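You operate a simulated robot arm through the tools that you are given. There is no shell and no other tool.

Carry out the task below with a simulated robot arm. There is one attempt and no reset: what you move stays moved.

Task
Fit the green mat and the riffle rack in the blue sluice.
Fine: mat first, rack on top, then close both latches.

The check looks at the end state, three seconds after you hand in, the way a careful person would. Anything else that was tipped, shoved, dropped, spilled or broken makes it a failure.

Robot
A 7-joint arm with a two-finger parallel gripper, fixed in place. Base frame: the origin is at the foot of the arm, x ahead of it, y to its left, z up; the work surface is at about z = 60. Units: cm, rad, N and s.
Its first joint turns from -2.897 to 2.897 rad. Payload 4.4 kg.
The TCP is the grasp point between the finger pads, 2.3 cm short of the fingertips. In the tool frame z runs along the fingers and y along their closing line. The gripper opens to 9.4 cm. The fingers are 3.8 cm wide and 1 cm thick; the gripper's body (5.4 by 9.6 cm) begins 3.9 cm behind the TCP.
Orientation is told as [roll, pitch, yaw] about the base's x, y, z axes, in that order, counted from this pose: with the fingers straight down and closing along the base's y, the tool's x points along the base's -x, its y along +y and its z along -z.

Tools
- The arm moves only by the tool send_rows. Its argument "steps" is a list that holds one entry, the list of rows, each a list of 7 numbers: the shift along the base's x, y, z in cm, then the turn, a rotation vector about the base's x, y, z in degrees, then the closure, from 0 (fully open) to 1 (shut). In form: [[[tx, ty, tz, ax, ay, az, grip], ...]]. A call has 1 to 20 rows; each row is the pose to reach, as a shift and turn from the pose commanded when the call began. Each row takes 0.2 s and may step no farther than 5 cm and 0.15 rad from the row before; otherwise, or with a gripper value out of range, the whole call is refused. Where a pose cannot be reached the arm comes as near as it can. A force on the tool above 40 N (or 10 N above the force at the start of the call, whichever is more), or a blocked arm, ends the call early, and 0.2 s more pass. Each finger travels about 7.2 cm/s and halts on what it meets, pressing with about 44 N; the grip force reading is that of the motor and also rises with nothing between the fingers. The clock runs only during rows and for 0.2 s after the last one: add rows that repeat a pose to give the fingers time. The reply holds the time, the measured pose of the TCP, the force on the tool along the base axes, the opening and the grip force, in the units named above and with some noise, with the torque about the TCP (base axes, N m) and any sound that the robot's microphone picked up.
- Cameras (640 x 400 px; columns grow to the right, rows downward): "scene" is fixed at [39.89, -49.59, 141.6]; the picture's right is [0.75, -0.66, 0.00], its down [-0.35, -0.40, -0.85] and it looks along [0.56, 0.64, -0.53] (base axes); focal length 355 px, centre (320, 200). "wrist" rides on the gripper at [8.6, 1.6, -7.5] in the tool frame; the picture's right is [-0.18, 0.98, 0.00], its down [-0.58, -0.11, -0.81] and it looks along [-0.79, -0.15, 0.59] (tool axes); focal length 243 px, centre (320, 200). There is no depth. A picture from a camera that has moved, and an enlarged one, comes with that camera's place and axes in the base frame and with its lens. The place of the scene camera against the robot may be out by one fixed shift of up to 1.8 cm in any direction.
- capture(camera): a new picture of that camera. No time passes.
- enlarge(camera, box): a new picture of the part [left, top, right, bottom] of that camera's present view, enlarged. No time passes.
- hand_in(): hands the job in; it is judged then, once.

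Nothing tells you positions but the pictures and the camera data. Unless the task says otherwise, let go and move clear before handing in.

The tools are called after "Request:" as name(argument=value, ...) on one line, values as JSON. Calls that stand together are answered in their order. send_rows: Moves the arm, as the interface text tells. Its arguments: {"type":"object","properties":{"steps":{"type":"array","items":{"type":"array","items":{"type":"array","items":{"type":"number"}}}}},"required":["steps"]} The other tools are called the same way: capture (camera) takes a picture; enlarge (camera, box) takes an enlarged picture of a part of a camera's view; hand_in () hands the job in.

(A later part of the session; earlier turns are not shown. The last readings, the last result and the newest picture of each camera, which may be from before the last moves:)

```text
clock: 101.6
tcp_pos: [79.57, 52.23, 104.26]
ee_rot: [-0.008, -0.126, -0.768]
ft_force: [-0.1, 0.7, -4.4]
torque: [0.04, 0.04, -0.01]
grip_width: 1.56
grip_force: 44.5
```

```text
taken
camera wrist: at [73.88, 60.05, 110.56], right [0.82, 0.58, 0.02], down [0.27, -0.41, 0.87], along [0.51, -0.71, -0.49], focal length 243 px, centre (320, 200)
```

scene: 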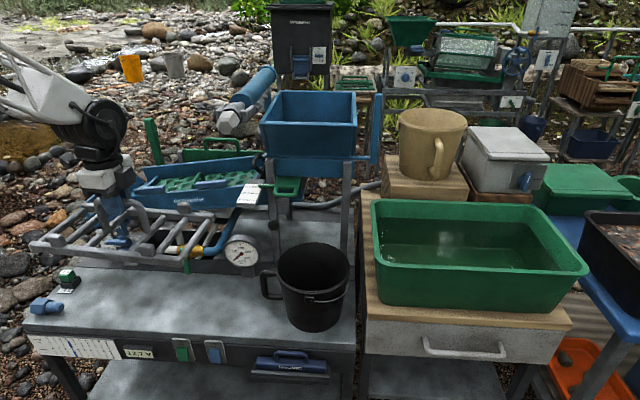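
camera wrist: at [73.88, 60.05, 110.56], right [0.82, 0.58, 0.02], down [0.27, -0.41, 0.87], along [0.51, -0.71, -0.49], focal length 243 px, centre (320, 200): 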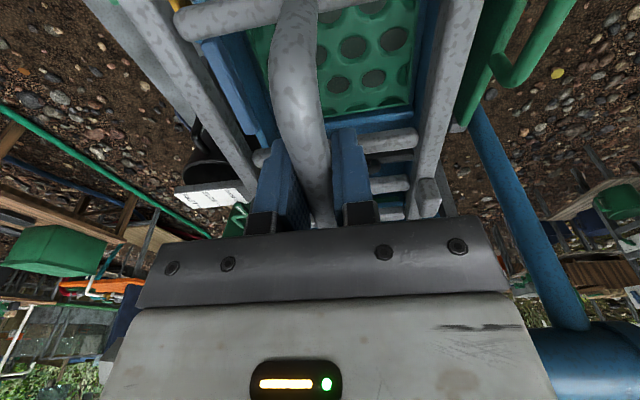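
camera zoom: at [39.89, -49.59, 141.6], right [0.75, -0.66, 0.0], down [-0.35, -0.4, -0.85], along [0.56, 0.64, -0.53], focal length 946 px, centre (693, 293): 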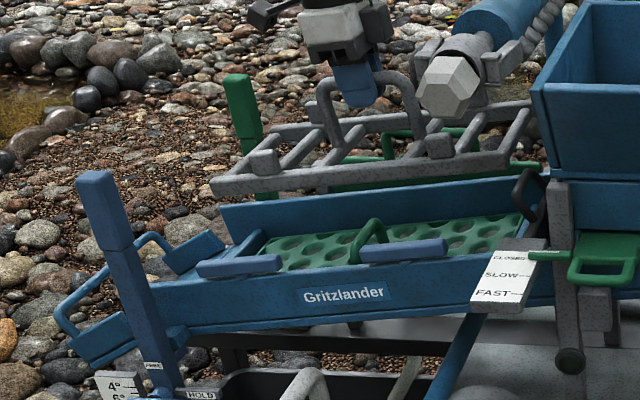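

The rack is above the recess. I'll zoom in on the wrist view to check how the rails sit relative to the gripper and the walls.

Request:
enlarge(camera="wrist", box=[120, 0, 500, 237])

```text
1.68 times, centred on (310, 118) of wrist
camera zoom: at [73.88, 60.05, 110.56], right [0.82, 0.58, 0.02], down [0.27, -0.41, 0.87], along [0.51, -0.71, -0.49], focal length 409 px, centre (337, 337)
```

zoom: 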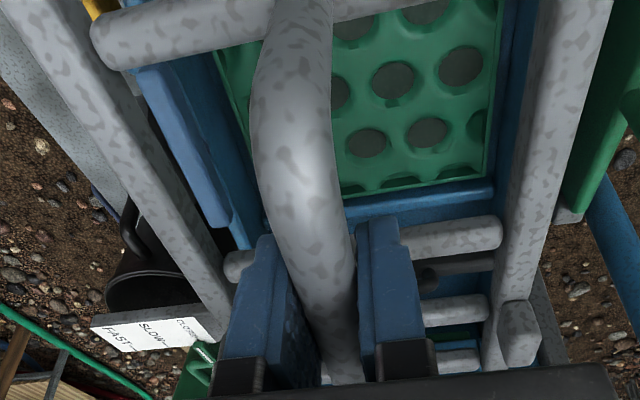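

The rack is centred on the gripper. I'm shifting it to its final position over the recess and lowering to just above the walls.

Request:
send_rows(steps=[[[-1.6, 1.9, 0, 0, 0, 0, 1], [-3.15, 3.85, 0, 0, 0, 0, 1], [-3.15, 3.85, -2, 0, 0, 0, 1], [-3.15, 3.85, -4, 0, 0, 0, 1], [-3.15, 3.85, -5.5, 0, 0, 0, 1], [-3.15, 3.85, -5.5, 0, 0, 0, 1]]])

Request:
enlarge(camera="scene", box=[80, 110, 280, 235])

Request:
enlarge(camera="wrist", box=[120, 0, 500, 237])

```text
clock: 103.0
tcp_pos: [76.29, 55.97, 98.65]
ee_rot: [-0.006, -0.126, -0.769]
ft_force: [-0.3, -0.7, -2.9]
torque: [-0.03, 0.01, -0.01]
grip_width: 1.52
grip_force: 43.5
```

```text
3.20 times, centred on (180, 172) of scene
camera zoom: at [39.89, -49.59, 141.6], right [0.75, -0.66, 0.0], down [-0.35, -0.4, -0.85], along [0.56, 0.64, -0.53], focal length 1136 px, centre (768, 288)
```

zoom: 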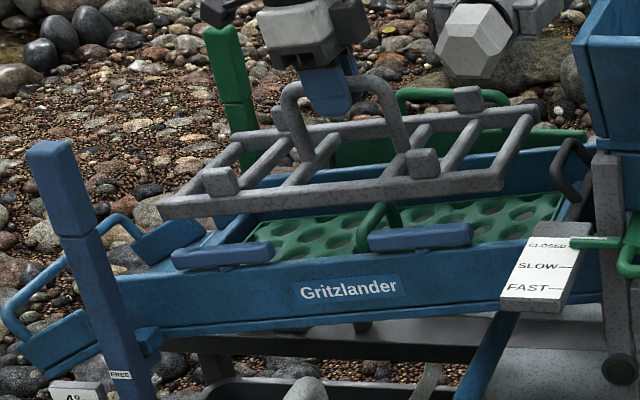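

```text
1.68 times, centred on (310, 118) of wrist
camera zoom: at [70.8, 63.84, 104.97], right [0.82, 0.58, 0.02], down [0.27, -0.41, 0.87], along [0.51, -0.71, -0.49], focal length 409 px, centre (337, 337)
```

zoom: 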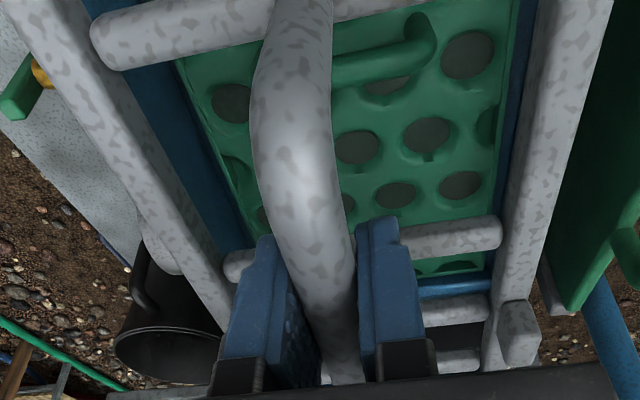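

Everything lines up, and the mat's handle comes up through the rack's centre gap. I'm lowering in steps.

Request:
send_rows(steps=[[[0, 0, -1, 0, 0, 0, 1], [0, 0, -2, 0, 0, 0, 1], [0, 0, -3, 0, 0, 0, 1], [0, 0, -4, 0, 0, 0, 1], [0, 0, -5, 0, 0, 0, 1], [0, 0, -5.5, 0, 0, 0, 1], [0, 0, -5.5, 0, 0, 0, 1]]])

Request:
enlarge(camera="scene", box=[80, 110, 280, 235])

Request:
enlarge(camera="wrist", box=[120, 0, 500, 237])

```text
clock: 104.6
tcp_pos: [76.28, 56.08, 93.13]
ee_rot: [-0.006, -0.126, -0.769]
ft_force: [0.1, -0.3, -3.8]
torque: [0.03, 0.05, 0.04]
grip_width: 1.53
grip_force: 44.1
```

```text
3.20 times, centred on (180, 172) of scene
camera zoom: at [39.89, -49.59, 141.6], right [0.75, -0.66, 0.0], down [-0.35, -0.4, -0.85], along [0.56, 0.64, -0.53], focal length 1136 px, centre (768, 288)
```

zoom: 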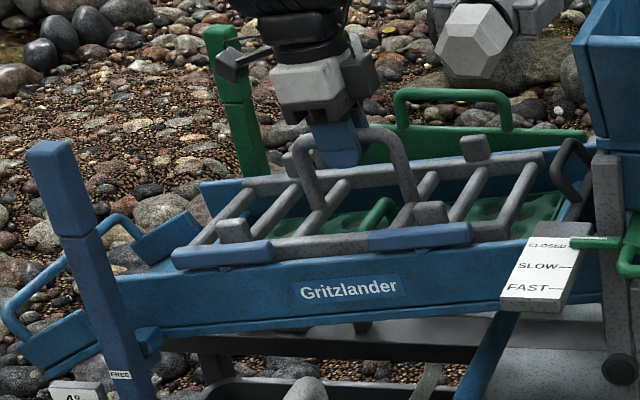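

```text
1.68 times, centred on (310, 118) of wrist
camera zoom: at [70.75, 63.89, 99.48], right [0.82, 0.58, 0.02], down [0.27, -0.41, 0.87], along [0.51, -0.71, -0.49], focal length 409 px, centre (337, 337)
```

zoom: 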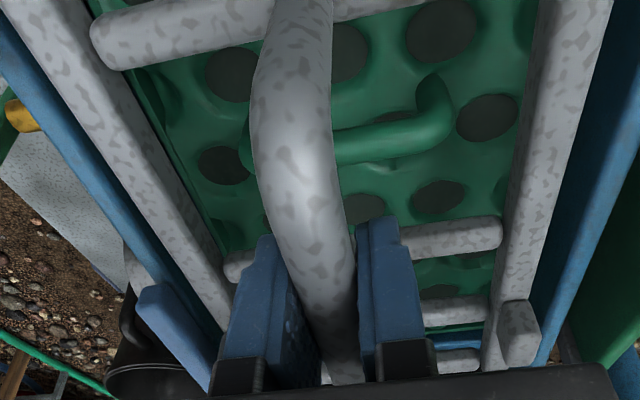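

Inside the walls, with the tabs next to the latches. I'll check the end clearances before the last bit.

Request:
enlarge(camera="scene", box=[120, 140, 200, 190])

Request:
enlarge(camera="scene", box=[190, 140, 270, 190])

```text
8.00 times, centred on (160, 165) of scene
camera zoom: at [39.89, -49.59, 141.6], right [0.75, -0.66, 0.0], down [-0.35, -0.4, -0.85], along [0.56, 0.64, -0.53], focal length 2839 px, centre (1600, 480)
```

zoom: 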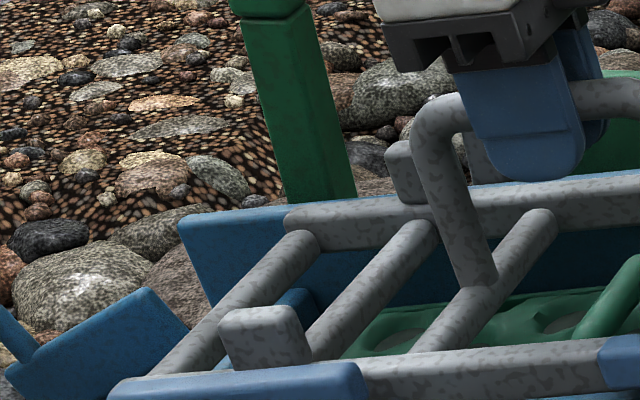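

```text
8.00 times, centred on (230, 165) of scene
camera zoom: at [39.89, -49.59, 141.6], right [0.75, -0.66, 0.0], down [-0.35, -0.4, -0.85], along [0.56, 0.64, -0.53], focal length 2839 px, centre (1040, 480)
```

zoom: 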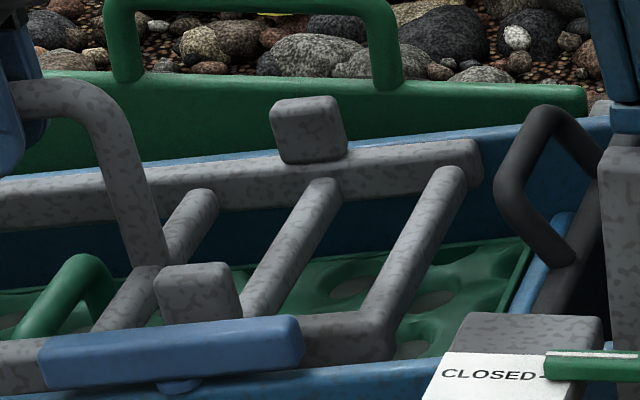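

The tabs line up with the latches, and there is about 1 cm of clearance at each end, so no shift is needed. I'm lowering to contact.

Request:
send_rows(steps=[[[0, 0, -0.5, 0, 0, 0, 1], [0, 0, -1, 0, 0, 0, 1], [0, 0, -1.5, 0, 0, 0, 1], [0, 0, -2, 0, 0, 0, 1], [0, 0, -2, 0, 0, 0, 1]]])

Request:
enlarge(camera="wrist", box=[120, 0, 500, 237])

```text
clock: 105.8
tcp_pos: [76.21, 56.1, 91.29]
ee_rot: [-0.006, -0.124, -0.77]
ft_force: [-0.4, 0.5, -3.6]
torque: [0.03, 0.04, 0.02]
grip_width: 1.5
grip_force: 43.6
```

```text
1.68 times, centred on (310, 118) of wrist
camera zoom: at [70.74, 63.86, 97.51], right [0.82, 0.58, 0.02], down [0.27, -0.41, 0.87], along [0.51, -0.71, -0.49], focal length 409 px, centre (337, 337)
```

zoom: 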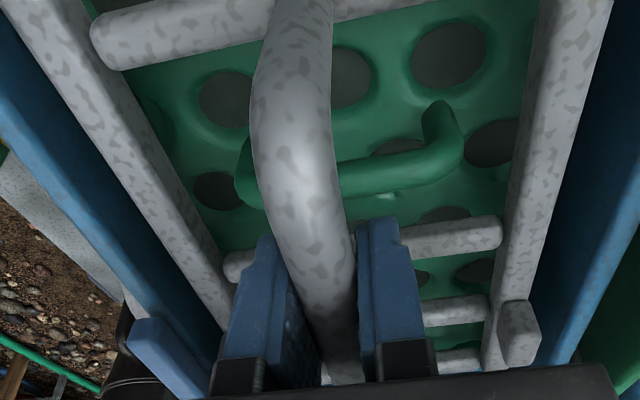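

Still free. Going down in fine steps to contact.

Request:
send_rows(steps=[[[0, 0, -0.3, 0, 0, 0, 1], [0, 0, -0.6, 0, 0, 0, 1], [0, 0, -0.9, 0, 0, 0, 1], [0, 0, -0.9, 0, 0, 0, 1]]])

```text
clock: 106.8
tcp_pos: [76.39, 55.96, 90.36]
ee_rot: [-0.007, -0.126, -0.771]
ft_force: [0.9, 0.0, -3.9]
torque: [0.0, 0.04, 0.01]
grip_width: 1.48
grip_force: 43.9
```

Request:
send_rows(steps=[[[0, 0, -0.25, 0, 0, 0, 1], [0, 0, -0.5, 0, 0, 0, 1], [0, 0, -0.75, 0, 0, 0, 1], [0, 0, -0.75, 0, 0, 0, 1]]])

Request:
enlarge(camera="wrist", box=[120, 0, 500, 237])

Request:
enlarge(camera="scene", box=[120, 140, 200, 190])

Request:
enlarge(camera="scene", box=[190, 140, 270, 190])

```text
clock: 107.8
tcp_pos: [76.36, 55.99, 89.66]
ee_rot: [-0.006, -0.126, -0.77]
ft_force: [-6.2, 6.9, 6.8]
torque: [-0.98, -1.05, -0.13]
grip_width: 1.54
grip_force: 44.0
```

```text
1.68 times, centred on (310, 118) of wrist
camera zoom: at [70.74, 63.88, 95.94], right [0.82, 0.58, 0.02], down [0.27, -0.41, 0.87], along [0.51, -0.71, -0.49], focal length 409 px, centre (337, 337)
```

zoom: 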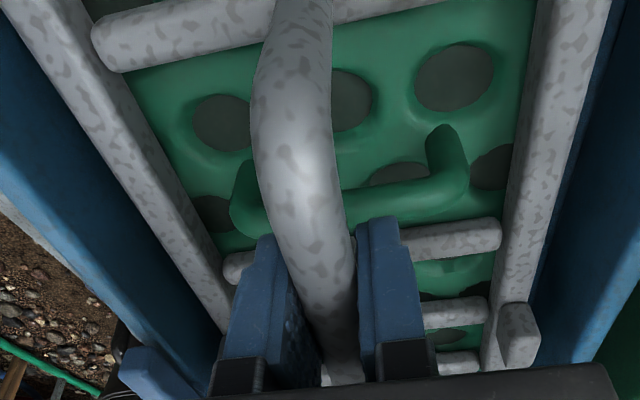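

```text
8.00 times, centred on (160, 165) of scene
camera zoom: at [39.89, -49.59, 141.6], right [0.75, -0.66, 0.0], down [-0.35, -0.4, -0.85], along [0.56, 0.64, -0.53], focal length 2839 px, centre (1600, 480)
```

zoom: 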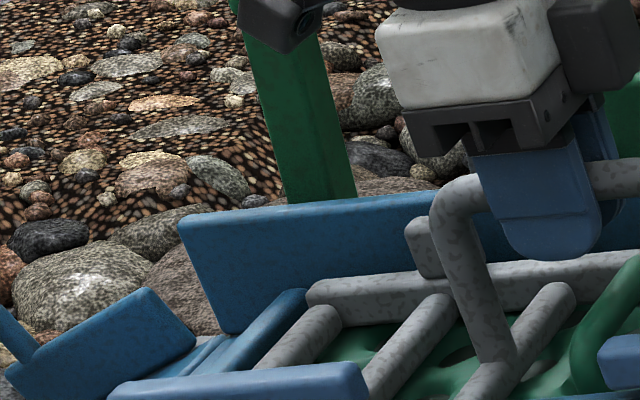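

```text
8.00 times, centred on (230, 165) of scene
camera zoom: at [39.89, -49.59, 141.6], right [0.75, -0.66, 0.0], down [-0.35, -0.4, -0.85], along [0.56, 0.64, -0.53], focal length 2839 px, centre (1040, 480)
```

zoom: 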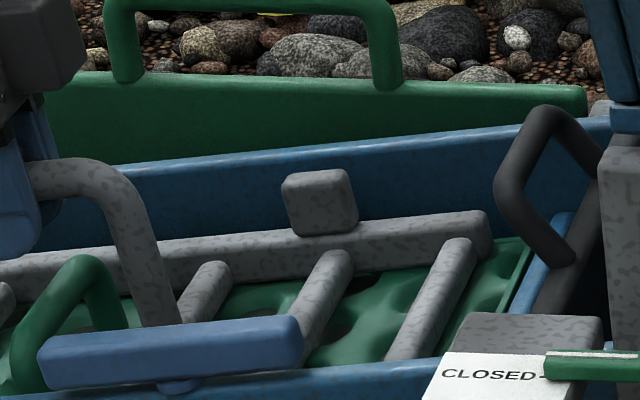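

The upper end of the rack has touched first, so the sluice is slightly steeper than my tilt. I'll back off 3 mm, tilt 1° more and settle again.

Request:
send_rows(steps=[[[0, 0, 0.4, 0, 0, 0, 1], [0, 0, 0.4, -0.7, -0.72, 0, 1], [0, 0, 0.1, -0.7, -0.72, 0, 1], [0, 0, 0.0, -0.7, -0.72, 0, 1], [0, 0, 0.0, -0.7, -0.72, 0, 1]]])

```text
clock: 109.0
tcp_pos: [76.42, 56.03, 89.49]
ee_rot: [-0.007, -0.144, -0.771]
ft_force: [4.8, -9.2, 10.9]
torque: [0.92, 1.04, 0.19]
grip_width: 1.53
grip_force: 44.2
```

The contact has moved to the lower end, so the true slope is between the two. I'm splitting the difference and releasing.

Request:
send_rows(steps=[[[0, 0, 0.2, 0.35, 0.36, 0, 1], [0, 0, 0.0, 0.35, 0.36, 0, 1], [0, 0, 0.0, 0.35, 0.36, 0, 1]]])

```text
clock: 109.8
tcp_pos: [76.22, 56.03, 89.59]
ee_rot: [-0.006, -0.135, -0.77]
ft_force: [-7.2, 4.2, 2.7]
torque: [-0.55, -0.56, -0.18]
grip_width: 1.5
grip_force: 43.9
```

Nearly balanced contact now. I'm opening the fingers and rising.

Request:
send_rows(steps=[[[0, 0, 0, 0, 0, 0, 0.9], [0, 0, 0, 0, 0, 0, 0.75], [0, 0, 0, 0, 0, 0, 0.6], [0, 0, 0, 0, 0, 0, 0.6], [0, 0, 1, 0, 0, 0, 0.6], [0, 0, 2.5, 0, 0, 0, 0.6], [0, 0, 4, 0, 0, 0, 0.6], [0, 0, 7, 0, 0, 0, 0.6], [0, 0, 10, 0, 0, 0, 0.6], [0, 0, 14, 0, 0, 0, 0.6], [0, 0, 14, 0, 0, 0, 0.6]]])

Request:
enlarge(camera="scene", box=[80, 110, 280, 235])

Request:
capture(camera="wrist")

```text
clock: 112.2
tcp_pos: [76.42, 56.04, 103.49]
ee_rot: [-0.007, -0.135, -0.77]
ft_force: [-0.7, -0.7, -0.4]
torque: [-0.01, 0.0, 0.03]
grip_width: 3.76
grip_force: 0.1
```

```text
3.20 times, centred on (180, 172) of scene
camera zoom: at [39.89, -49.59, 141.6], right [0.75, -0.66, 0.0], down [-0.35, -0.4, -0.85], along [0.56, 0.64, -0.53], focal length 1136 px, centre (768, 288)
```

zoom: 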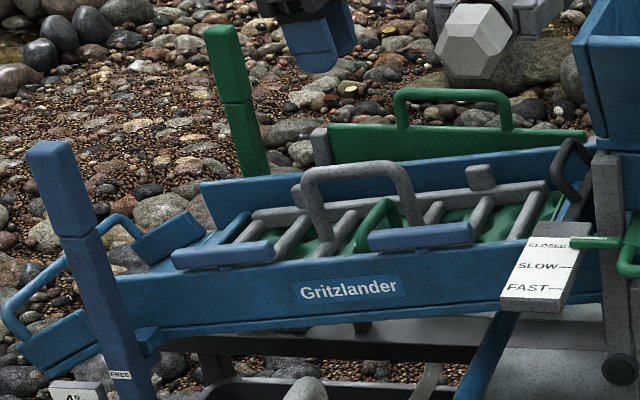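

```text
taken
camera wrist: at [70.75, 63.9, 109.77], right [0.82, 0.58, 0.02], down [0.26, -0.4, 0.88], along [0.51, -0.71, -0.48], focal length 243 px, centre (320, 200)
```

wrist: 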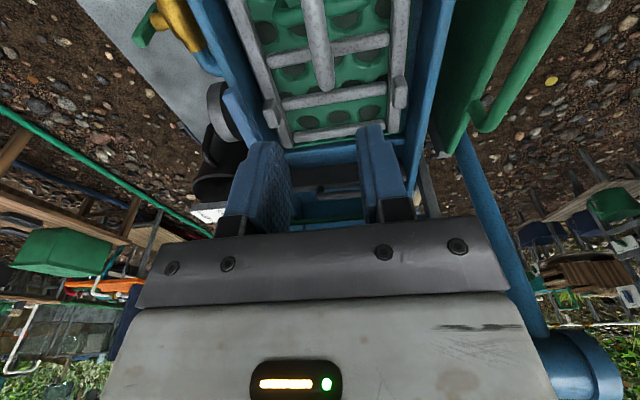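

The rack is in. I'll check how it and the latches sit.

Request:
enlarge(camera="wrist", box=[200, 0, 460, 162])

Request:
enlarge(camera="scene", box=[120, 140, 200, 190])

Request:
enlarge(camera="scene", box=[190, 140, 270, 190])

```text
2.46 times, centred on (330, 81) of wrist
camera zoom: at [70.75, 63.9, 109.77], right [0.82, 0.58, 0.02], down [0.26, -0.4, 0.88], along [0.51, -0.71, -0.48], focal length 597 px, centre (295, 493)
```

zoom: 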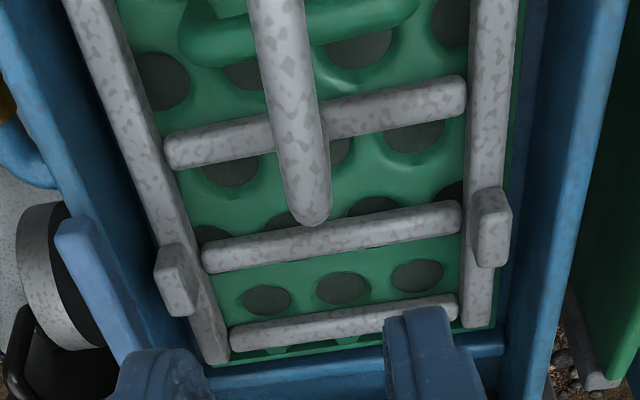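

```text
8.00 times, centred on (160, 165) of scene
camera zoom: at [39.89, -49.59, 141.6], right [0.75, -0.66, 0.0], down [-0.35, -0.4, -0.85], along [0.56, 0.64, -0.53], focal length 2839 px, centre (1600, 480)
```

zoom: 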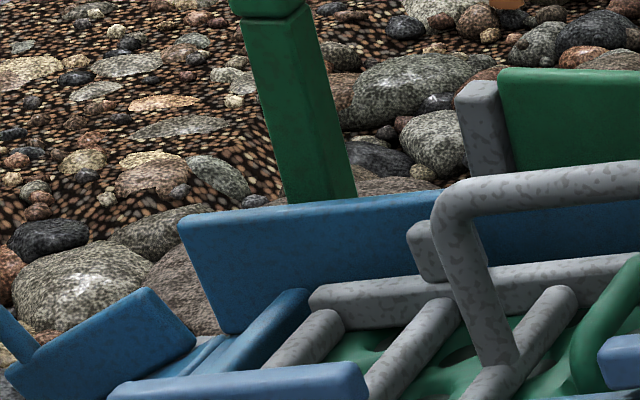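

```text
8.00 times, centred on (230, 165) of scene
camera zoom: at [39.89, -49.59, 141.6], right [0.75, -0.66, 0.0], down [-0.35, -0.4, -0.85], along [0.56, 0.64, -0.53], focal length 2839 px, centre (1040, 480)
```

zoom: 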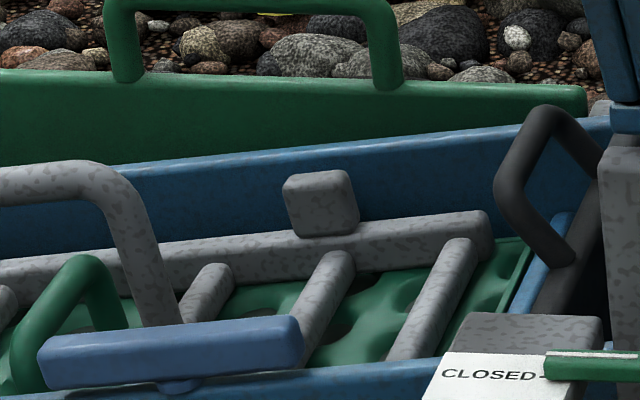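

The rack lies flat on the mat between the walls. Now the latches: I'll level the hand, back off and turn it for a close look at their pivots.

Request:
send_rows(steps=[[[0, 0, 4, 1.8, 1.85, 0, 0.6], [-2, -1.5, 7, 3.6, 3.7, 0, 0.6], [-5, -4, 8.5, 5.38, 5.55, 0, 0.6], [-8.9, -7, 8.5, 5.38, 5.55, 0, 0.6], [-8.9, -7, 8.5, 5.38, 5.55, 0, 0.6]]])

Request:
send_rows(steps=[[[0, 0, 0, 0, 0, 8.2, 0.6], [0, 0, 0, 0, 0, 16.4, 0.6], [0, 0, 0, 0, 0, 24.6, 0.6], [0, 0, 0, 0, 0, 32.8, 0.6], [0, 0, 0, 0, 0, 41, 0.6], [0, 0, 0, 0, 0, 49.2, 0.6], [0, 0, 0, 0, 0, 57.4, 0.6], [0, 0, 0, 0, 0, 65.6, 0.6], [0, 0, 0, 0, 0, 73.8, 0.6], [0, 0, 0, 0, 0, 82, 0.6], [0, 0, 0, 0, 0, 90.2, 0.6], [0, 0, -4, 0, 0, 98.4, 0.6], [0, 0, -4, 0, 0, 98.4, 0.6]]])

Request:
capture(camera="wrist")

Request:
enlarge(camera="wrist", box=[120, 0, 280, 100])

Request:
enlarge(camera="wrist", box=[320, 0, 480, 100])

```text
clock: 113.4
tcp_pos: [67.43, 48.89, 112.06]
ee_rot: [-0.009, 0.003, -0.77]
ft_force: [0.7, 0.4, -0.3]
torque: [-0.03, 0.0, 0.03]
grip_width: 3.77
grip_force: 0.1
```

```text
clock: 116.2
tcp_pos: [67.4, 48.99, 108.03]
ee_rot: [-0.006, 0.0, 0.951]
ft_force: [0.6, -0.1, 0.2]
torque: [0.03, 0.0, -0.02]
grip_width: 3.76
grip_force: 0.1
```

```text
taken
camera wrist: at [61.14, 42.99, 115.45], right [-0.69, 0.72, -0.01], down [0.42, 0.41, 0.81], along [0.58, 0.56, -0.59], focal length 243 px, centre (320, 200)
```

wrist: 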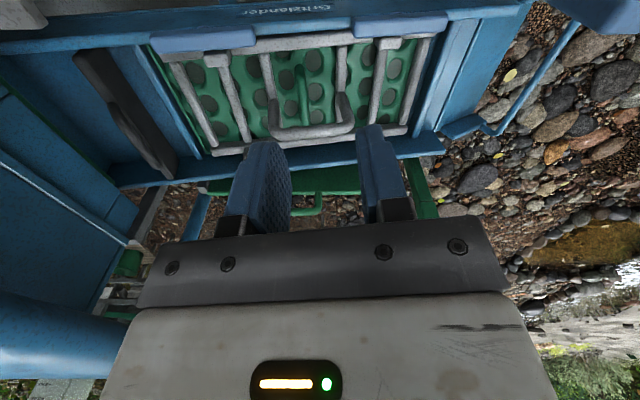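

```text
4.00 times, centred on (200, 50) of wrist
camera zoom: at [61.14, 42.99, 115.45], right [-0.69, 0.72, -0.01], down [0.42, 0.41, 0.81], along [0.58, 0.56, -0.59], focal length 970 px, centre (800, 800)
```

zoom: 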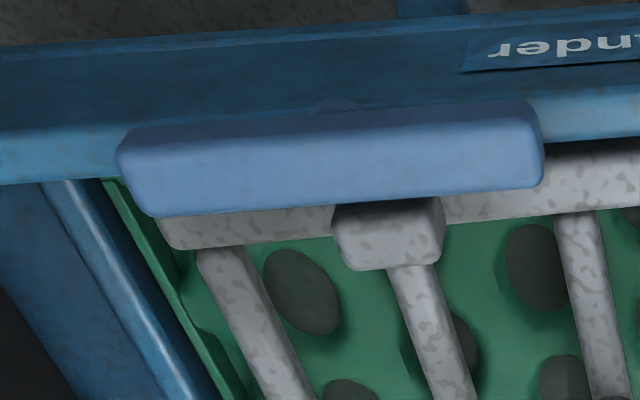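

```text
4.00 times, centred on (400, 50) of wrist
camera zoom: at [61.14, 42.99, 115.45], right [-0.69, 0.72, -0.01], down [0.42, 0.41, 0.81], along [0.58, 0.56, -0.59], focal length 970 px, centre (0, 800)
```

zoom: 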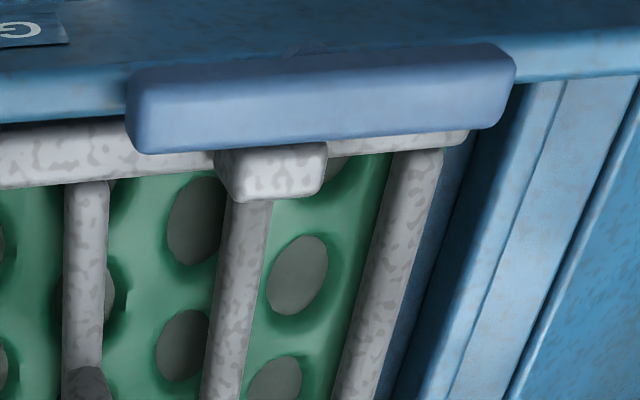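

Each tab lies right beside its latch pivot. I'll zoom hard on both latches to see how they pivot and whether there are stops.

Request:
enlarge(camera="scene", box=[185, 165, 245, 202])

Request:
enlarge(camera="scene", box=[120, 170, 180, 207])

Request:
enlarge(camera="wrist", box=[150, 10, 260, 78])

Request:
enlarge(camera="wrist", box=[340, 0, 450, 68])

```text
10.67 times, centred on (215, 184) of scene
camera zoom: at [39.89, -49.59, 141.6], right [0.75, -0.66, 0.0], down [-0.35, -0.4, -0.85], along [0.56, 0.64, -0.53], focal length 3786 px, centre (1440, 376)
```

zoom: 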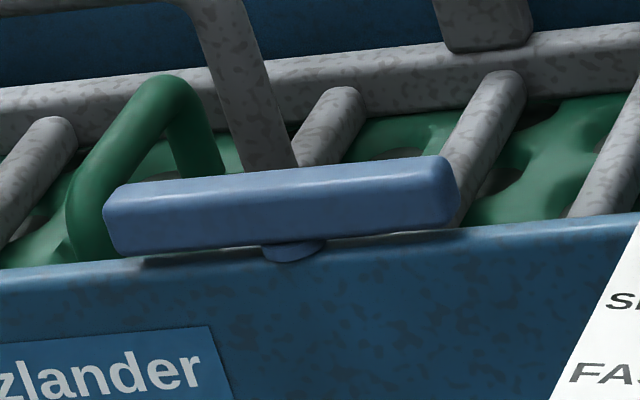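

```text
10.67 times, centred on (150, 188) of scene
camera zoom: at [39.89, -49.59, 141.6], right [0.75, -0.66, 0.0], down [-0.35, -0.4, -0.85], along [0.56, 0.64, -0.53], focal length 3786 px, centre (2133, 323)
```

zoom: 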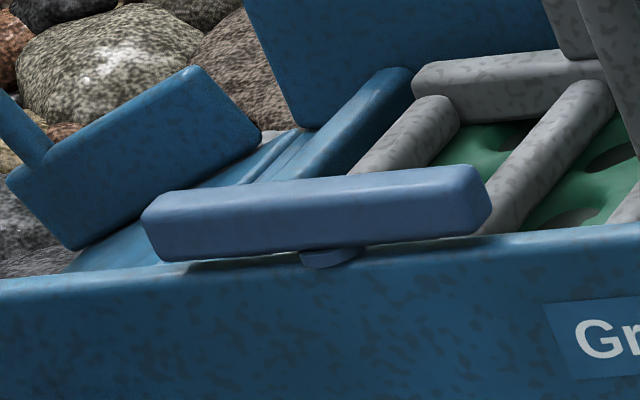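

```text
5.82 times, centred on (205, 44) of wrist
camera zoom: at [61.14, 42.99, 115.45], right [-0.69, 0.72, -0.01], down [0.42, 0.41, 0.81], along [0.58, 0.56, -0.59], focal length 1412 px, centre (989, 1108)
```

zoom: 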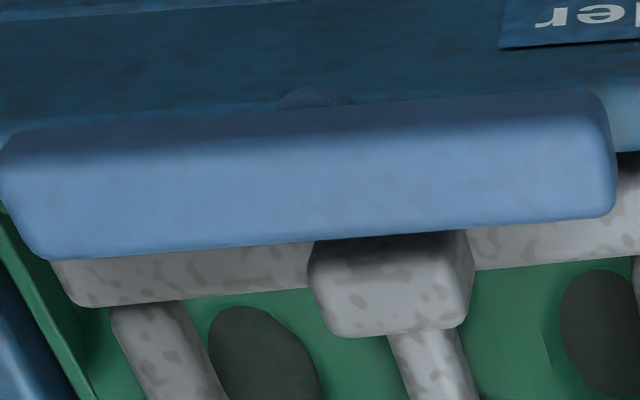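

```text
5.82 times, centred on (395, 34) of wrist
camera zoom: at [61.14, 42.99, 115.45], right [-0.69, 0.72, -0.01], down [0.42, 0.41, 0.81], along [0.58, 0.56, -0.59], focal length 1412 px, centre (-116, 1166)
```

zoom: 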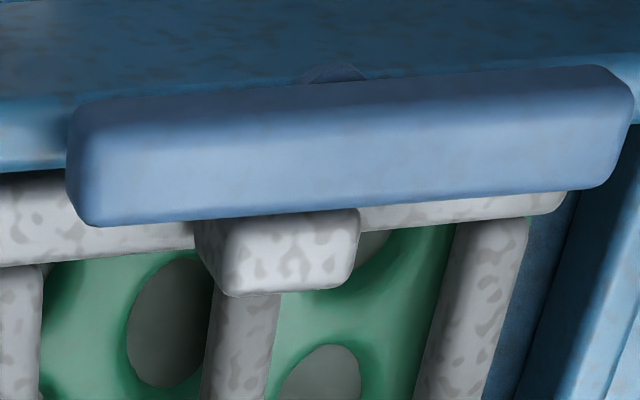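

The latches are simple bars on centre pivots on the wall top. My plan is to pinch each bar at its centre and turn it 90° over its tab. I'll set up for the upper latch first.

Request:
send_rows(steps=[[[0, 0, 4, 0, 0, -8.2, 0.6], [0, 0, 4, 0, 0, -16.4, 0.6], [0, 0, 4, 0, 0, -24.6, 0.6], [0, 0, 4, 0, 0, -32.8, 0.6], [0, 0, 4, 0, 0, -41, 0.6], [0, 0, 4, 0, 0, -49.2, 0.6], [0, 0, 4, 0, 0, -57.4, 0.6], [0, 0, 4, 0, 0, -65.6, 0.6], [0, 0, 4, 0, 0, -73.8, 0.6], [0, 0, 4, 0, 0, -82, 0.6], [0, 0, 4, 0, 0, -90.2, 0.6], [0, 0, 4, 0, 0, -98.4, 0.6], [0, 0, 4, 0, 0, -98.55, 0.6]]])

Request:
send_rows(steps=[[[2.6, -2.2, 0, -1.8, -1.8, 0, 0.62], [5.3, -4.4, -2, -3.6, -3.6, 0, 0.62], [7.9, -6.6, -4, -5.29, -5.46, 0, 0.62], [7.9, -6.6, -8, -5.29, -5.46, 0, 0.62], [7.9, -6.6, -12, -5.29, -5.46, 0, 0.62], [7.9, -6.6, -12, -5.29, -5.46, 0, 0.62]]])

Request:
capture(camera="wrist")

Request:
enlarge(camera="wrist", box=[200, 0, 440, 150])

Request:
enlarge(camera="scene", box=[140, 100, 300, 200])

```text
clock: 119.0
tcp_pos: [67.52, 49.01, 112.07]
ee_rot: [-0.008, 0.002, -0.773]
ft_force: [-0.2, 0.0, 0.3]
torque: [0.01, 0.0, -0.02]
grip_width: 3.76
grip_force: 0.0
```

```text
clock: 120.4
tcp_pos: [75.28, 42.37, 100.01]
ee_rot: [-0.005, -0.134, -0.771]
ft_force: [-0.9, -0.4, -0.1]
torque: [0.0, 0.01, 0.02]
grip_width: 3.56
grip_force: 0.1
```

```text
taken
camera wrist: at [69.76, 50.22, 106.27], right [0.82, 0.58, 0.02], down [0.26, -0.4, 0.88], along [0.51, -0.71, -0.48], focal length 243 px, centre (320, 200)
```

wrist: 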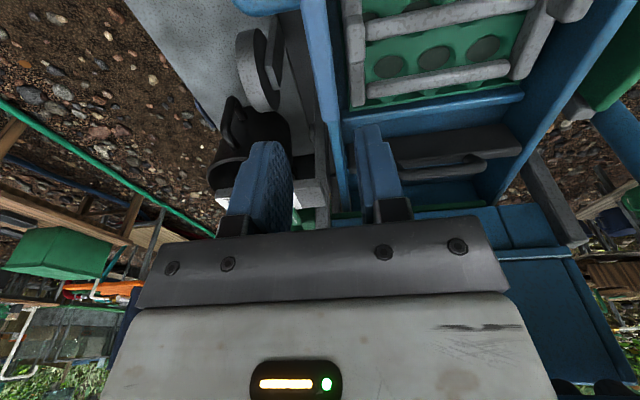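

```text
2.67 times, centred on (320, 75) of wrist
camera zoom: at [69.76, 50.22, 106.27], right [0.82, 0.58, 0.02], down [0.26, -0.4, 0.88], along [0.51, -0.71, -0.48], focal length 647 px, centre (320, 533)
```

zoom: 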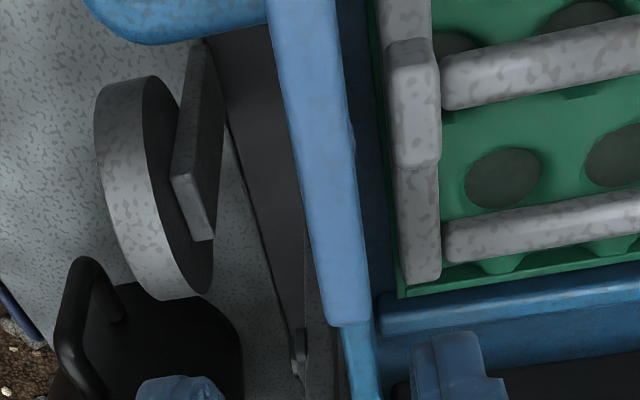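

```text
4.00 times, centred on (220, 150) of scene
camera zoom: at [39.89, -49.59, 141.6], right [0.75, -0.66, 0.0], down [-0.35, -0.4, -0.85], along [0.56, 0.64, -0.53], focal length 1420 px, centre (720, 400)
```

zoom: 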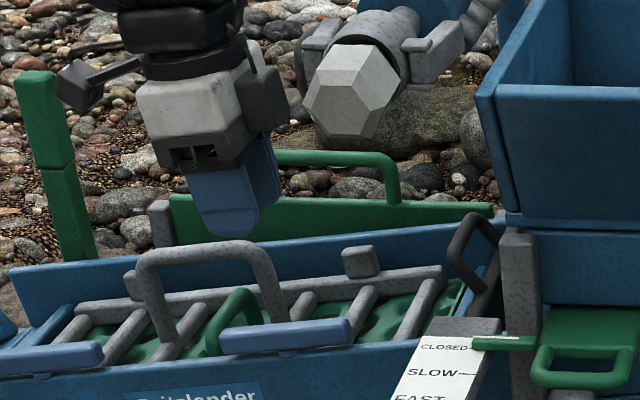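

The latch shows lengthwise and slightly off-centre. I'm correcting about half a centimetre and coming down along the tilted axis to just above it.

Request:
send_rows(steps=[[[-0.09, 0.55, 0, 0, 0, 0, 0.62], [0.2, 0.27, -3, 0, 0, 0, 0.62], [0.48, 0, -6, 0, 0, 0, 0.62], [0.63, -0.15, -7.5, 0, 0, 0, 0.62], [0.63, -0.15, -7.5, 0, 0, 0, 0.62]]])

Request:
enlarge(camera="wrist", box=[200, 50, 440, 240])

Request:
enlarge(camera="scene", box=[170, 130, 266, 190])

```text
clock: 121.6
tcp_pos: [76.11, 42.25, 92.55]
ee_rot: [-0.005, -0.129, -0.77]
ft_force: [0.4, -0.2, 0.0]
torque: [-0.01, -0.01, -0.02]
grip_width: 3.58
grip_force: 0.0
```

```text
2.11 times, centred on (320, 145) of wrist
camera zoom: at [70.37, 50.16, 98.74], right [0.82, 0.58, 0.02], down [0.26, -0.4, 0.88], along [0.51, -0.71, -0.48], focal length 511 px, centre (320, 316)
```

zoom: 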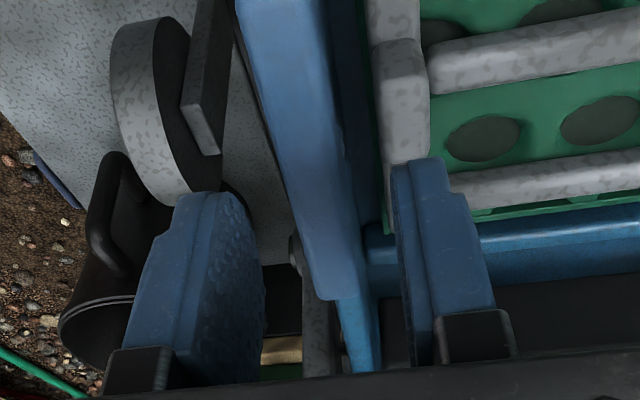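

```text
6.67 times, centred on (218, 160) of scene
camera zoom: at [39.89, -49.59, 141.6], right [0.75, -0.66, 0.0], down [-0.35, -0.4, -0.85], along [0.56, 0.64, -0.53], focal length 2366 px, centre (1000, 467)
```

zoom: 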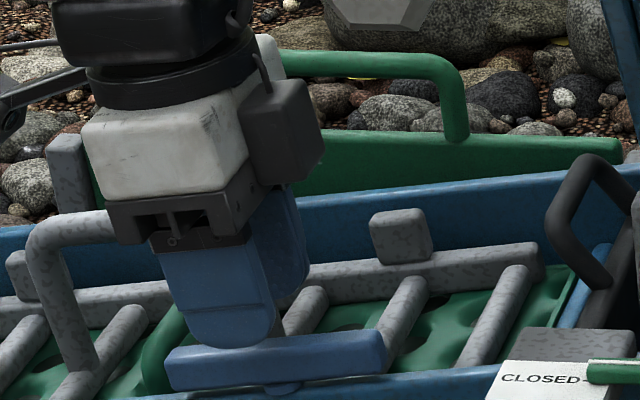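

The fingers are centred across the latch. I'm shifting slightly along it and going down so the pads straddle it.

Request:
send_rows(steps=[[[0.25, -0.24, 0, 0, 0, 0, 0.62], [0.33, -0.32, -0.85, 0, 0, 0, 0.62], [0.41, -0.4, -1.6, 0, 0, 0, 0.62], [0.41, -0.4, -1.6, 0, 0, 0, 0.62]]])

Request:
enlarge(camera="wrist", box=[200, 50, 440, 240])

Request:
enlarge(camera="scene", box=[170, 130, 266, 190])

```text
clock: 122.6
tcp_pos: [76.4, 41.84, 91.06]
ee_rot: [-0.007, -0.133, -0.772]
ft_force: [-0.2, 0.4, 0.6]
torque: [-0.02, -0.01, -0.02]
grip_width: 3.58
grip_force: 0.1
```

```text
2.11 times, centred on (320, 145) of wrist
camera zoom: at [70.78, 49.72, 97.2], right [0.82, 0.58, 0.02], down [0.26, -0.4, 0.88], along [0.51, -0.71, -0.48], focal length 511 px, centre (320, 316)
```

zoom: 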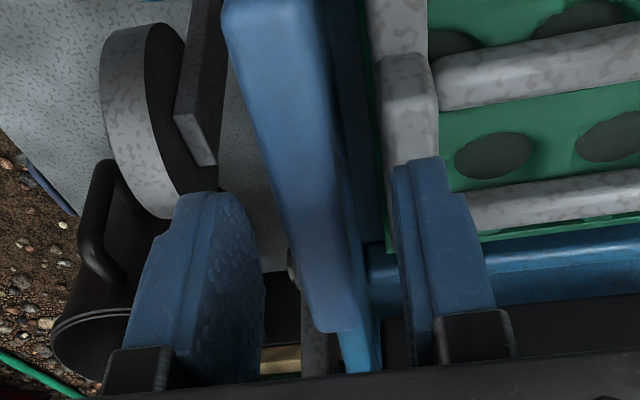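

```text
6.67 times, centred on (218, 160) of scene
camera zoom: at [39.89, -49.59, 141.6], right [0.75, -0.66, 0.0], down [-0.35, -0.4, -0.85], along [0.56, 0.64, -0.53], focal length 2366 px, centre (1000, 467)
```

zoom: 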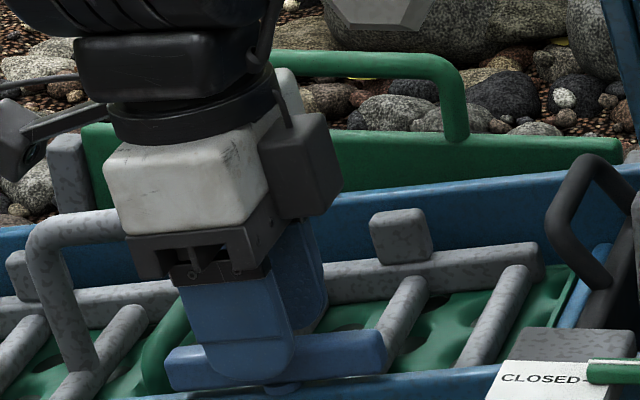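

The pads overlap the latch. I'm going slightly lower and closing on it gently.

Request:
send_rows(steps=[[[0.04, -0.04, -0.35, 0, 0, 0, 0.62], [0.04, -0.04, -0.35, 0, 0, 0, 0.75], [0.04, -0.04, -0.35, 0, 0, 0, 0.85], [0.04, -0.04, -0.35, 0, 0, 0, 1], [0.04, -0.04, -0.35, 0, 0, 0, 1], [0.04, -0.04, -0.35, 0, 0, 0, 1]]])

Request:
enlarge(camera="wrist", box=[200, 50, 440, 240])

```text
clock: 123.6
tcp_pos: [76.27, 41.69, 90.57]
ee_rot: [-0.011, -0.131, -0.772]
ft_force: [-10.3, -8.2, 8.2]
torque: [-0.15, 0.1, 0.01]
grip_width: 1.62
grip_force: 45.5
stopped in row 4: the force on the tool passed its limit at 43 N (the readings are from after the stop); the commanded pose is now the measured one
```

```text
2.11 times, centred on (320, 145) of wrist
camera zoom: at [70.73, 49.54, 96.84], right [0.82, 0.58, 0.01], down [0.27, -0.4, 0.88], along [0.51, -0.71, -0.48], focal length 511 px, centre (320, 316)
```

zoom: 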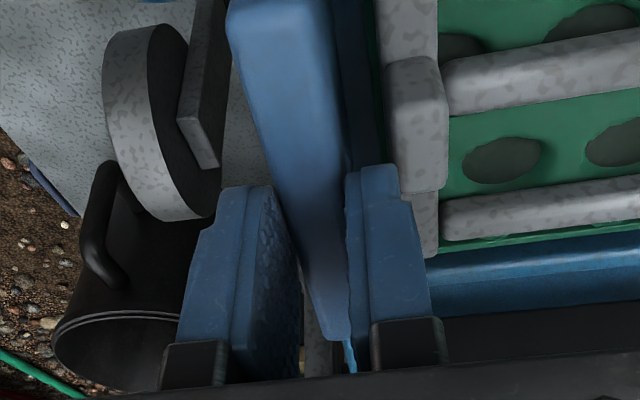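

The latch is gripped at 1.62 cm, with some side load. I'll ease the hand a couple of millimetres to unload it before I turn.

Request:
send_rows(steps=[[[-0.08, -0.08, 0.1, 0, 0, 0, 1], [-0.12, -0.12, 0.15, 0, 0, 0, 1], [-0.12, -0.12, 0.15, 0, 0, 0, 1]]])

```text
clock: 124.2
tcp_pos: [76.33, 41.71, 90.47]
ee_rot: [-0.007, -0.131, -0.771]
ft_force: [10.9, 5.2, -6.3]
torque: [-0.14, -0.53, 0.03]
grip_width: 1.6
grip_force: 44.9
stopped in row 3: the force on the tool passed its limit at 44 N (the readings are from after the stop); the commanded pose is now the measured one
```

The clamp is too stiff for a pivoting part. Instead I'll use the fingers as a loose fork: open a few millimetres and turn the latch with that, starting with about 30°.

Request:
send_rows(steps=[[[0, 0, 0, 0, 0, 0, 0.74], [0, 0, 0, 0, 0, 0, 0.74], [0, 0, 0.1, 0, 0, 0, 0.74]]])

Request:
send_rows(steps=[[[0, 0, 0, -0.67, 0.64, 6.94, 0.74], [0, 0, 0, -1.33, 1.29, 13.87, 0.74], [0, 0, 0, -2, 1.93, 20.8, 0.74], [0, 0, 0, -2.66, 2.58, 27.75, 0.74], [0, 0, 0, -2.66, 2.58, 27.75, 0.74]]])

Request:
enlarge(camera="wrist", box=[160, 30, 480, 230])

Request:
enlarge(camera="scene", box=[170, 140, 266, 200])

```text
clock: 125.0
tcp_pos: [76.27, 41.59, 90.74]
ee_rot: [-0.006, -0.131, -0.772]
ft_force: [0.7, -0.2, 0.8]
torque: [0.0, -0.01, -0.01]
grip_width: 2.45
grip_force: 0.1
```

```text
clock: 126.2
tcp_pos: [76.26, 41.63, 90.79]
ee_rot: [-0.069, -0.115, -0.28]
ft_force: [0.8, 0.7, 0.2]
torque: [0.04, -0.03, -0.04]
grip_width: 2.52
grip_force: 0.7
```

```text
2.00 times, centred on (320, 130) of wrist
camera zoom: at [67.84, 46.32, 97.03], right [0.45, 0.89, -0.05], down [0.45, -0.18, 0.87], along [0.77, -0.42, -0.48], focal length 485 px, centre (320, 340)
```

zoom: 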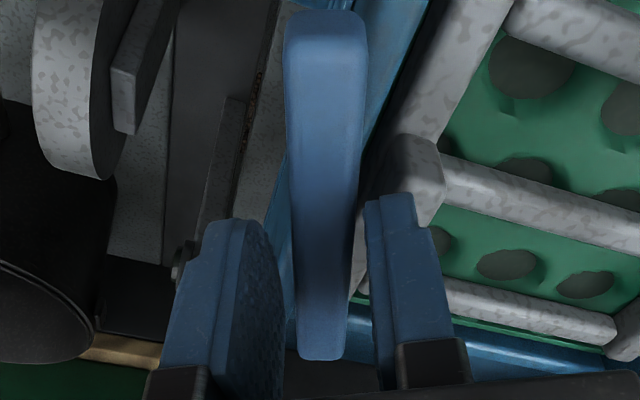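

```text
6.67 times, centred on (218, 170) of scene
camera zoom: at [39.89, -49.59, 141.6], right [0.75, -0.66, 0.0], down [-0.35, -0.4, -0.85], along [0.56, 0.64, -0.53], focal length 2366 px, centre (1000, 400)
```

zoom: 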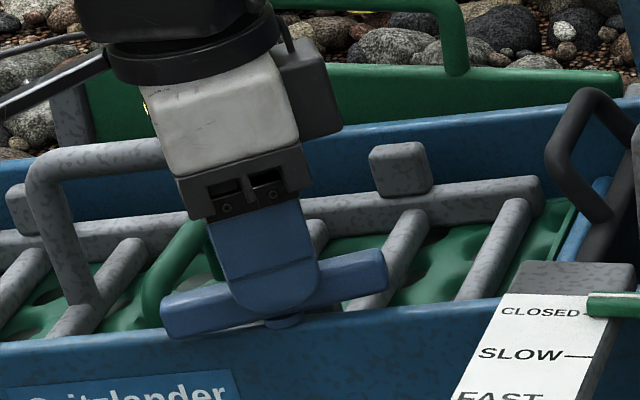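

The latch turns freely with the fork. It trails by about 11°, so I'll nudge the hand toward the pivot and keep turning, watching the force.

Request:
send_rows(steps=[[[-0.15, 0.14, 0, -0.71, 0.69, 7.43, 0.74], [-0.29, 0.28, 0, -1.42, 1.38, 14.86, 0.74], [-0.29, 0.28, 0, -2.13, 2.07, 22.3, 0.74], [-0.29, 0.28, 0, -2.85, 2.76, 29.7, 0.74], [-0.29, 0.28, 0, -3.56, 3.45, 37.15, 0.74], [-0.29, 0.28, 0, -3.56, 3.45, 37.15, 0.74]]])

Request:
enlarge(camera="wrist", box=[160, 30, 480, 230])

Request:
enlarge(camera="scene", box=[170, 140, 266, 200])

```text
clock: 127.6
tcp_pos: [76.1, 41.82, 90.71]
ee_rot: [-0.129, -0.054, 0.375]
ft_force: [0.9, -1.8, 0.2]
torque: [0.01, -0.02, -0.03]
grip_width: 2.53
grip_force: 0.6
```

```text
2.00 times, centred on (320, 130) of wrist
camera zoom: at [66.74, 40.97, 97.45], right [-0.18, 0.98, -0.12], down [0.5, 0.19, 0.84], along [0.85, 0.09, -0.52], focal length 485 px, centre (320, 340)
```

zoom: 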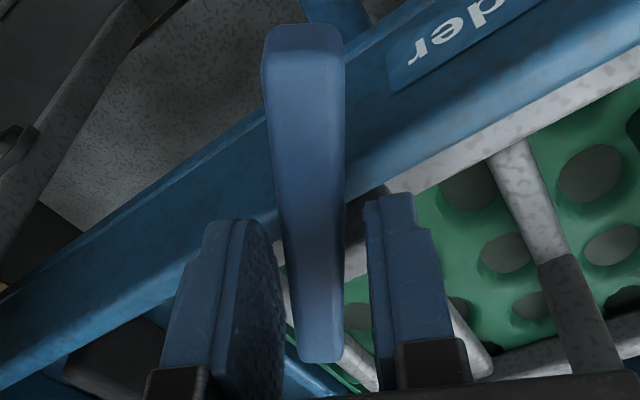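

```text
6.67 times, centred on (218, 170) of scene
camera zoom: at [39.89, -49.59, 141.6], right [0.75, -0.66, 0.0], down [-0.35, -0.4, -0.85], along [0.56, 0.64, -0.53], focal length 2366 px, centre (1000, 400)
```

zoom: 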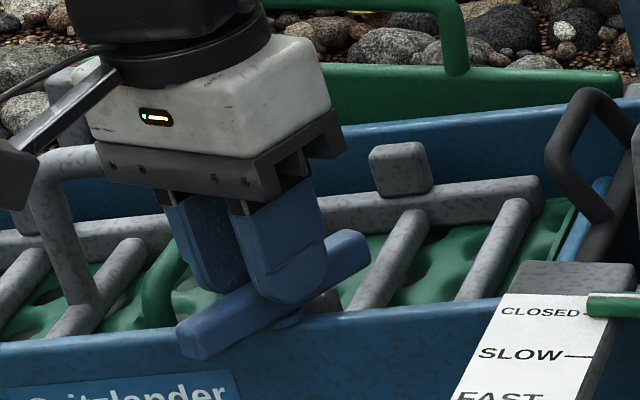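

The latch is about 55° around. Continuing to bring it square across the tab.

Request:
send_rows(steps=[[[0, 0, 0, -0.68, 0.66, 7.13, 0.74], [0, 0, 0, -1.37, 1.32, 14.27, 0.74], [0, 0, 0, -2.05, 1.99, 21.4, 0.74], [0, 0, 0, -2.74, 2.65, 28.5, 0.74], [0, 0, 0, -3.3, 3.2, 34.5, 0.74], [0, 0, 0, -3.3, 3.2, 34.5, 0.74]]])

Request:
enlarge(camera="wrist", box=[160, 30, 480, 230])

Request:
enlarge(camera="scene", box=[170, 140, 266, 200])

```text
clock: 129.0
tcp_pos: [76.0, 41.91, 90.86]
ee_rot: [-0.139, 0.024, 0.978]
ft_force: [2.1, -8.1, 1.5]
torque: [-0.11, -0.11, -0.2]
grip_width: 2.76
grip_force: 3.8
```

```text
2.00 times, centred on (320, 130) of wrist
camera zoom: at [69.18, 36.36, 98.14], right [-0.71, 0.69, -0.14], down [0.33, 0.5, 0.8], along [0.63, 0.52, -0.58], focal length 485 px, centre (320, 340)
```

zoom: 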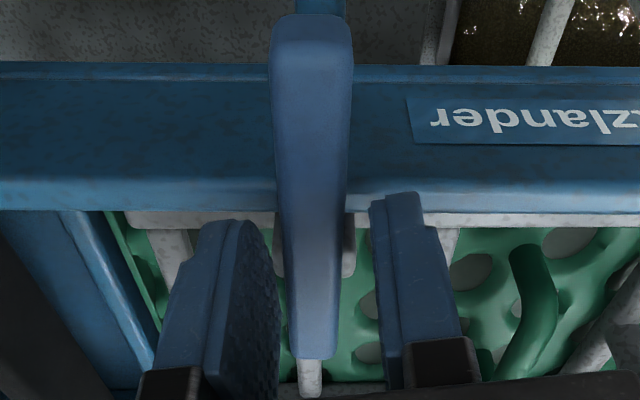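

```text
6.67 times, centred on (218, 170) of scene
camera zoom: at [39.89, -49.59, 141.6], right [0.75, -0.66, 0.0], down [-0.35, -0.4, -0.85], along [0.56, 0.64, -0.53], focal length 2366 px, centre (1000, 400)
```

zoom: 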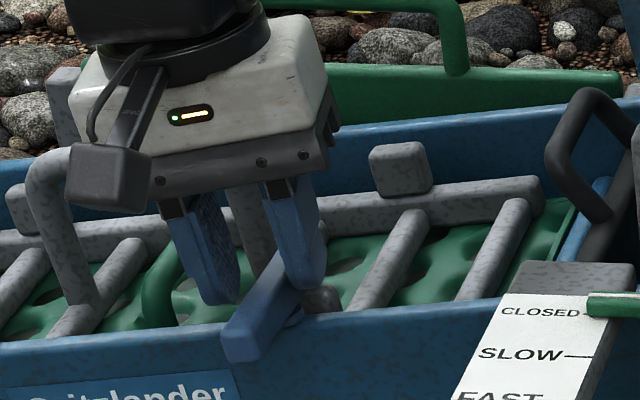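

The upper latch is now square across, over its tab. I'll back the fork off a few degrees so it isn't touching, then lift clear.

Request:
send_rows(steps=[[[0, 0, 0, 0.48, -0.46, -5, 0.74], [0, 0, 0, 0.95, -0.92, -10, 0.74], [-0.1, 0.1, 1, 0.95, -0.92, -10, 0.74], [-0.29, 0.28, 3, 0.95, -0.92, -10, 0.7], [-0.57, 0.55, 6, 0.95, -0.92, -10, 0.7], [-0.95, 0.92, 10, 0.95, -0.92, -10, 0.7], [-0.95, 0.92, 14, 0.95, -0.92, -10, 0.7], [-0.95, 0.92, 14, 0.95, -0.92, -10, 0.7]]])

Request:
capture(camera="wrist")

Request:
enlarge(camera="wrist", box=[200, 0, 440, 150])

Request:
enlarge(camera="scene", box=[120, 120, 280, 220])

```text
clock: 130.8
tcp_pos: [75.01, 42.66, 104.73]
ee_rot: [-0.14, 0.0, 0.8]
ft_force: [-0.2, -0.5, 0.1]
torque: [-0.02, -0.05, -0.03]
grip_width: 2.82
grip_force: 0.1
```

```text
taken
camera wrist: at [67.15, 38.38, 111.87], right [-0.57, 0.81, -0.14], down [0.4, 0.42, 0.81], along [0.72, 0.41, -0.57], focal length 243 px, centre (320, 200)
```

wrist: 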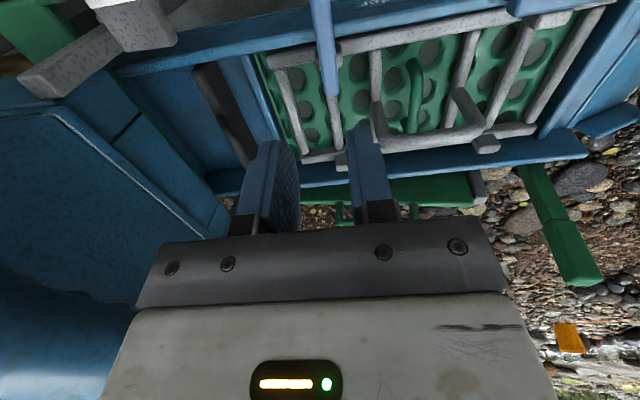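

```text
2.67 times, centred on (320, 75) of wrist
camera zoom: at [67.15, 38.38, 111.87], right [-0.57, 0.81, -0.14], down [0.4, 0.42, 0.81], along [0.72, 0.41, -0.57], focal length 647 px, centre (320, 533)
```

zoom: 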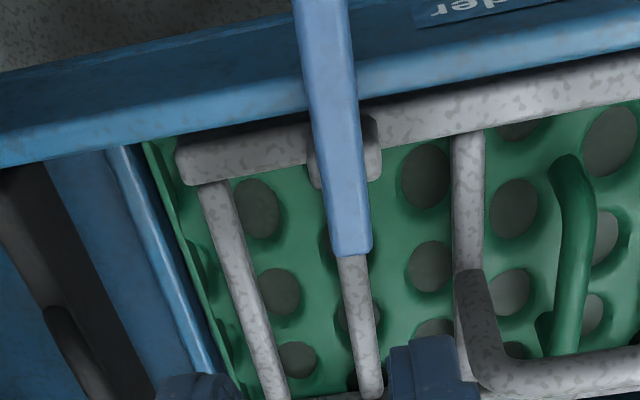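

```text
4.00 times, centred on (200, 170) of scene
camera zoom: at [39.89, -49.59, 141.6], right [0.75, -0.66, 0.0], down [-0.35, -0.4, -0.85], along [0.56, 0.64, -0.53], focal length 1420 px, centre (800, 320)
```

zoom: 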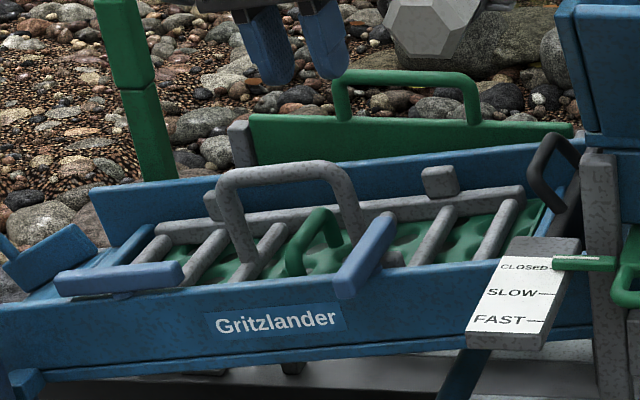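

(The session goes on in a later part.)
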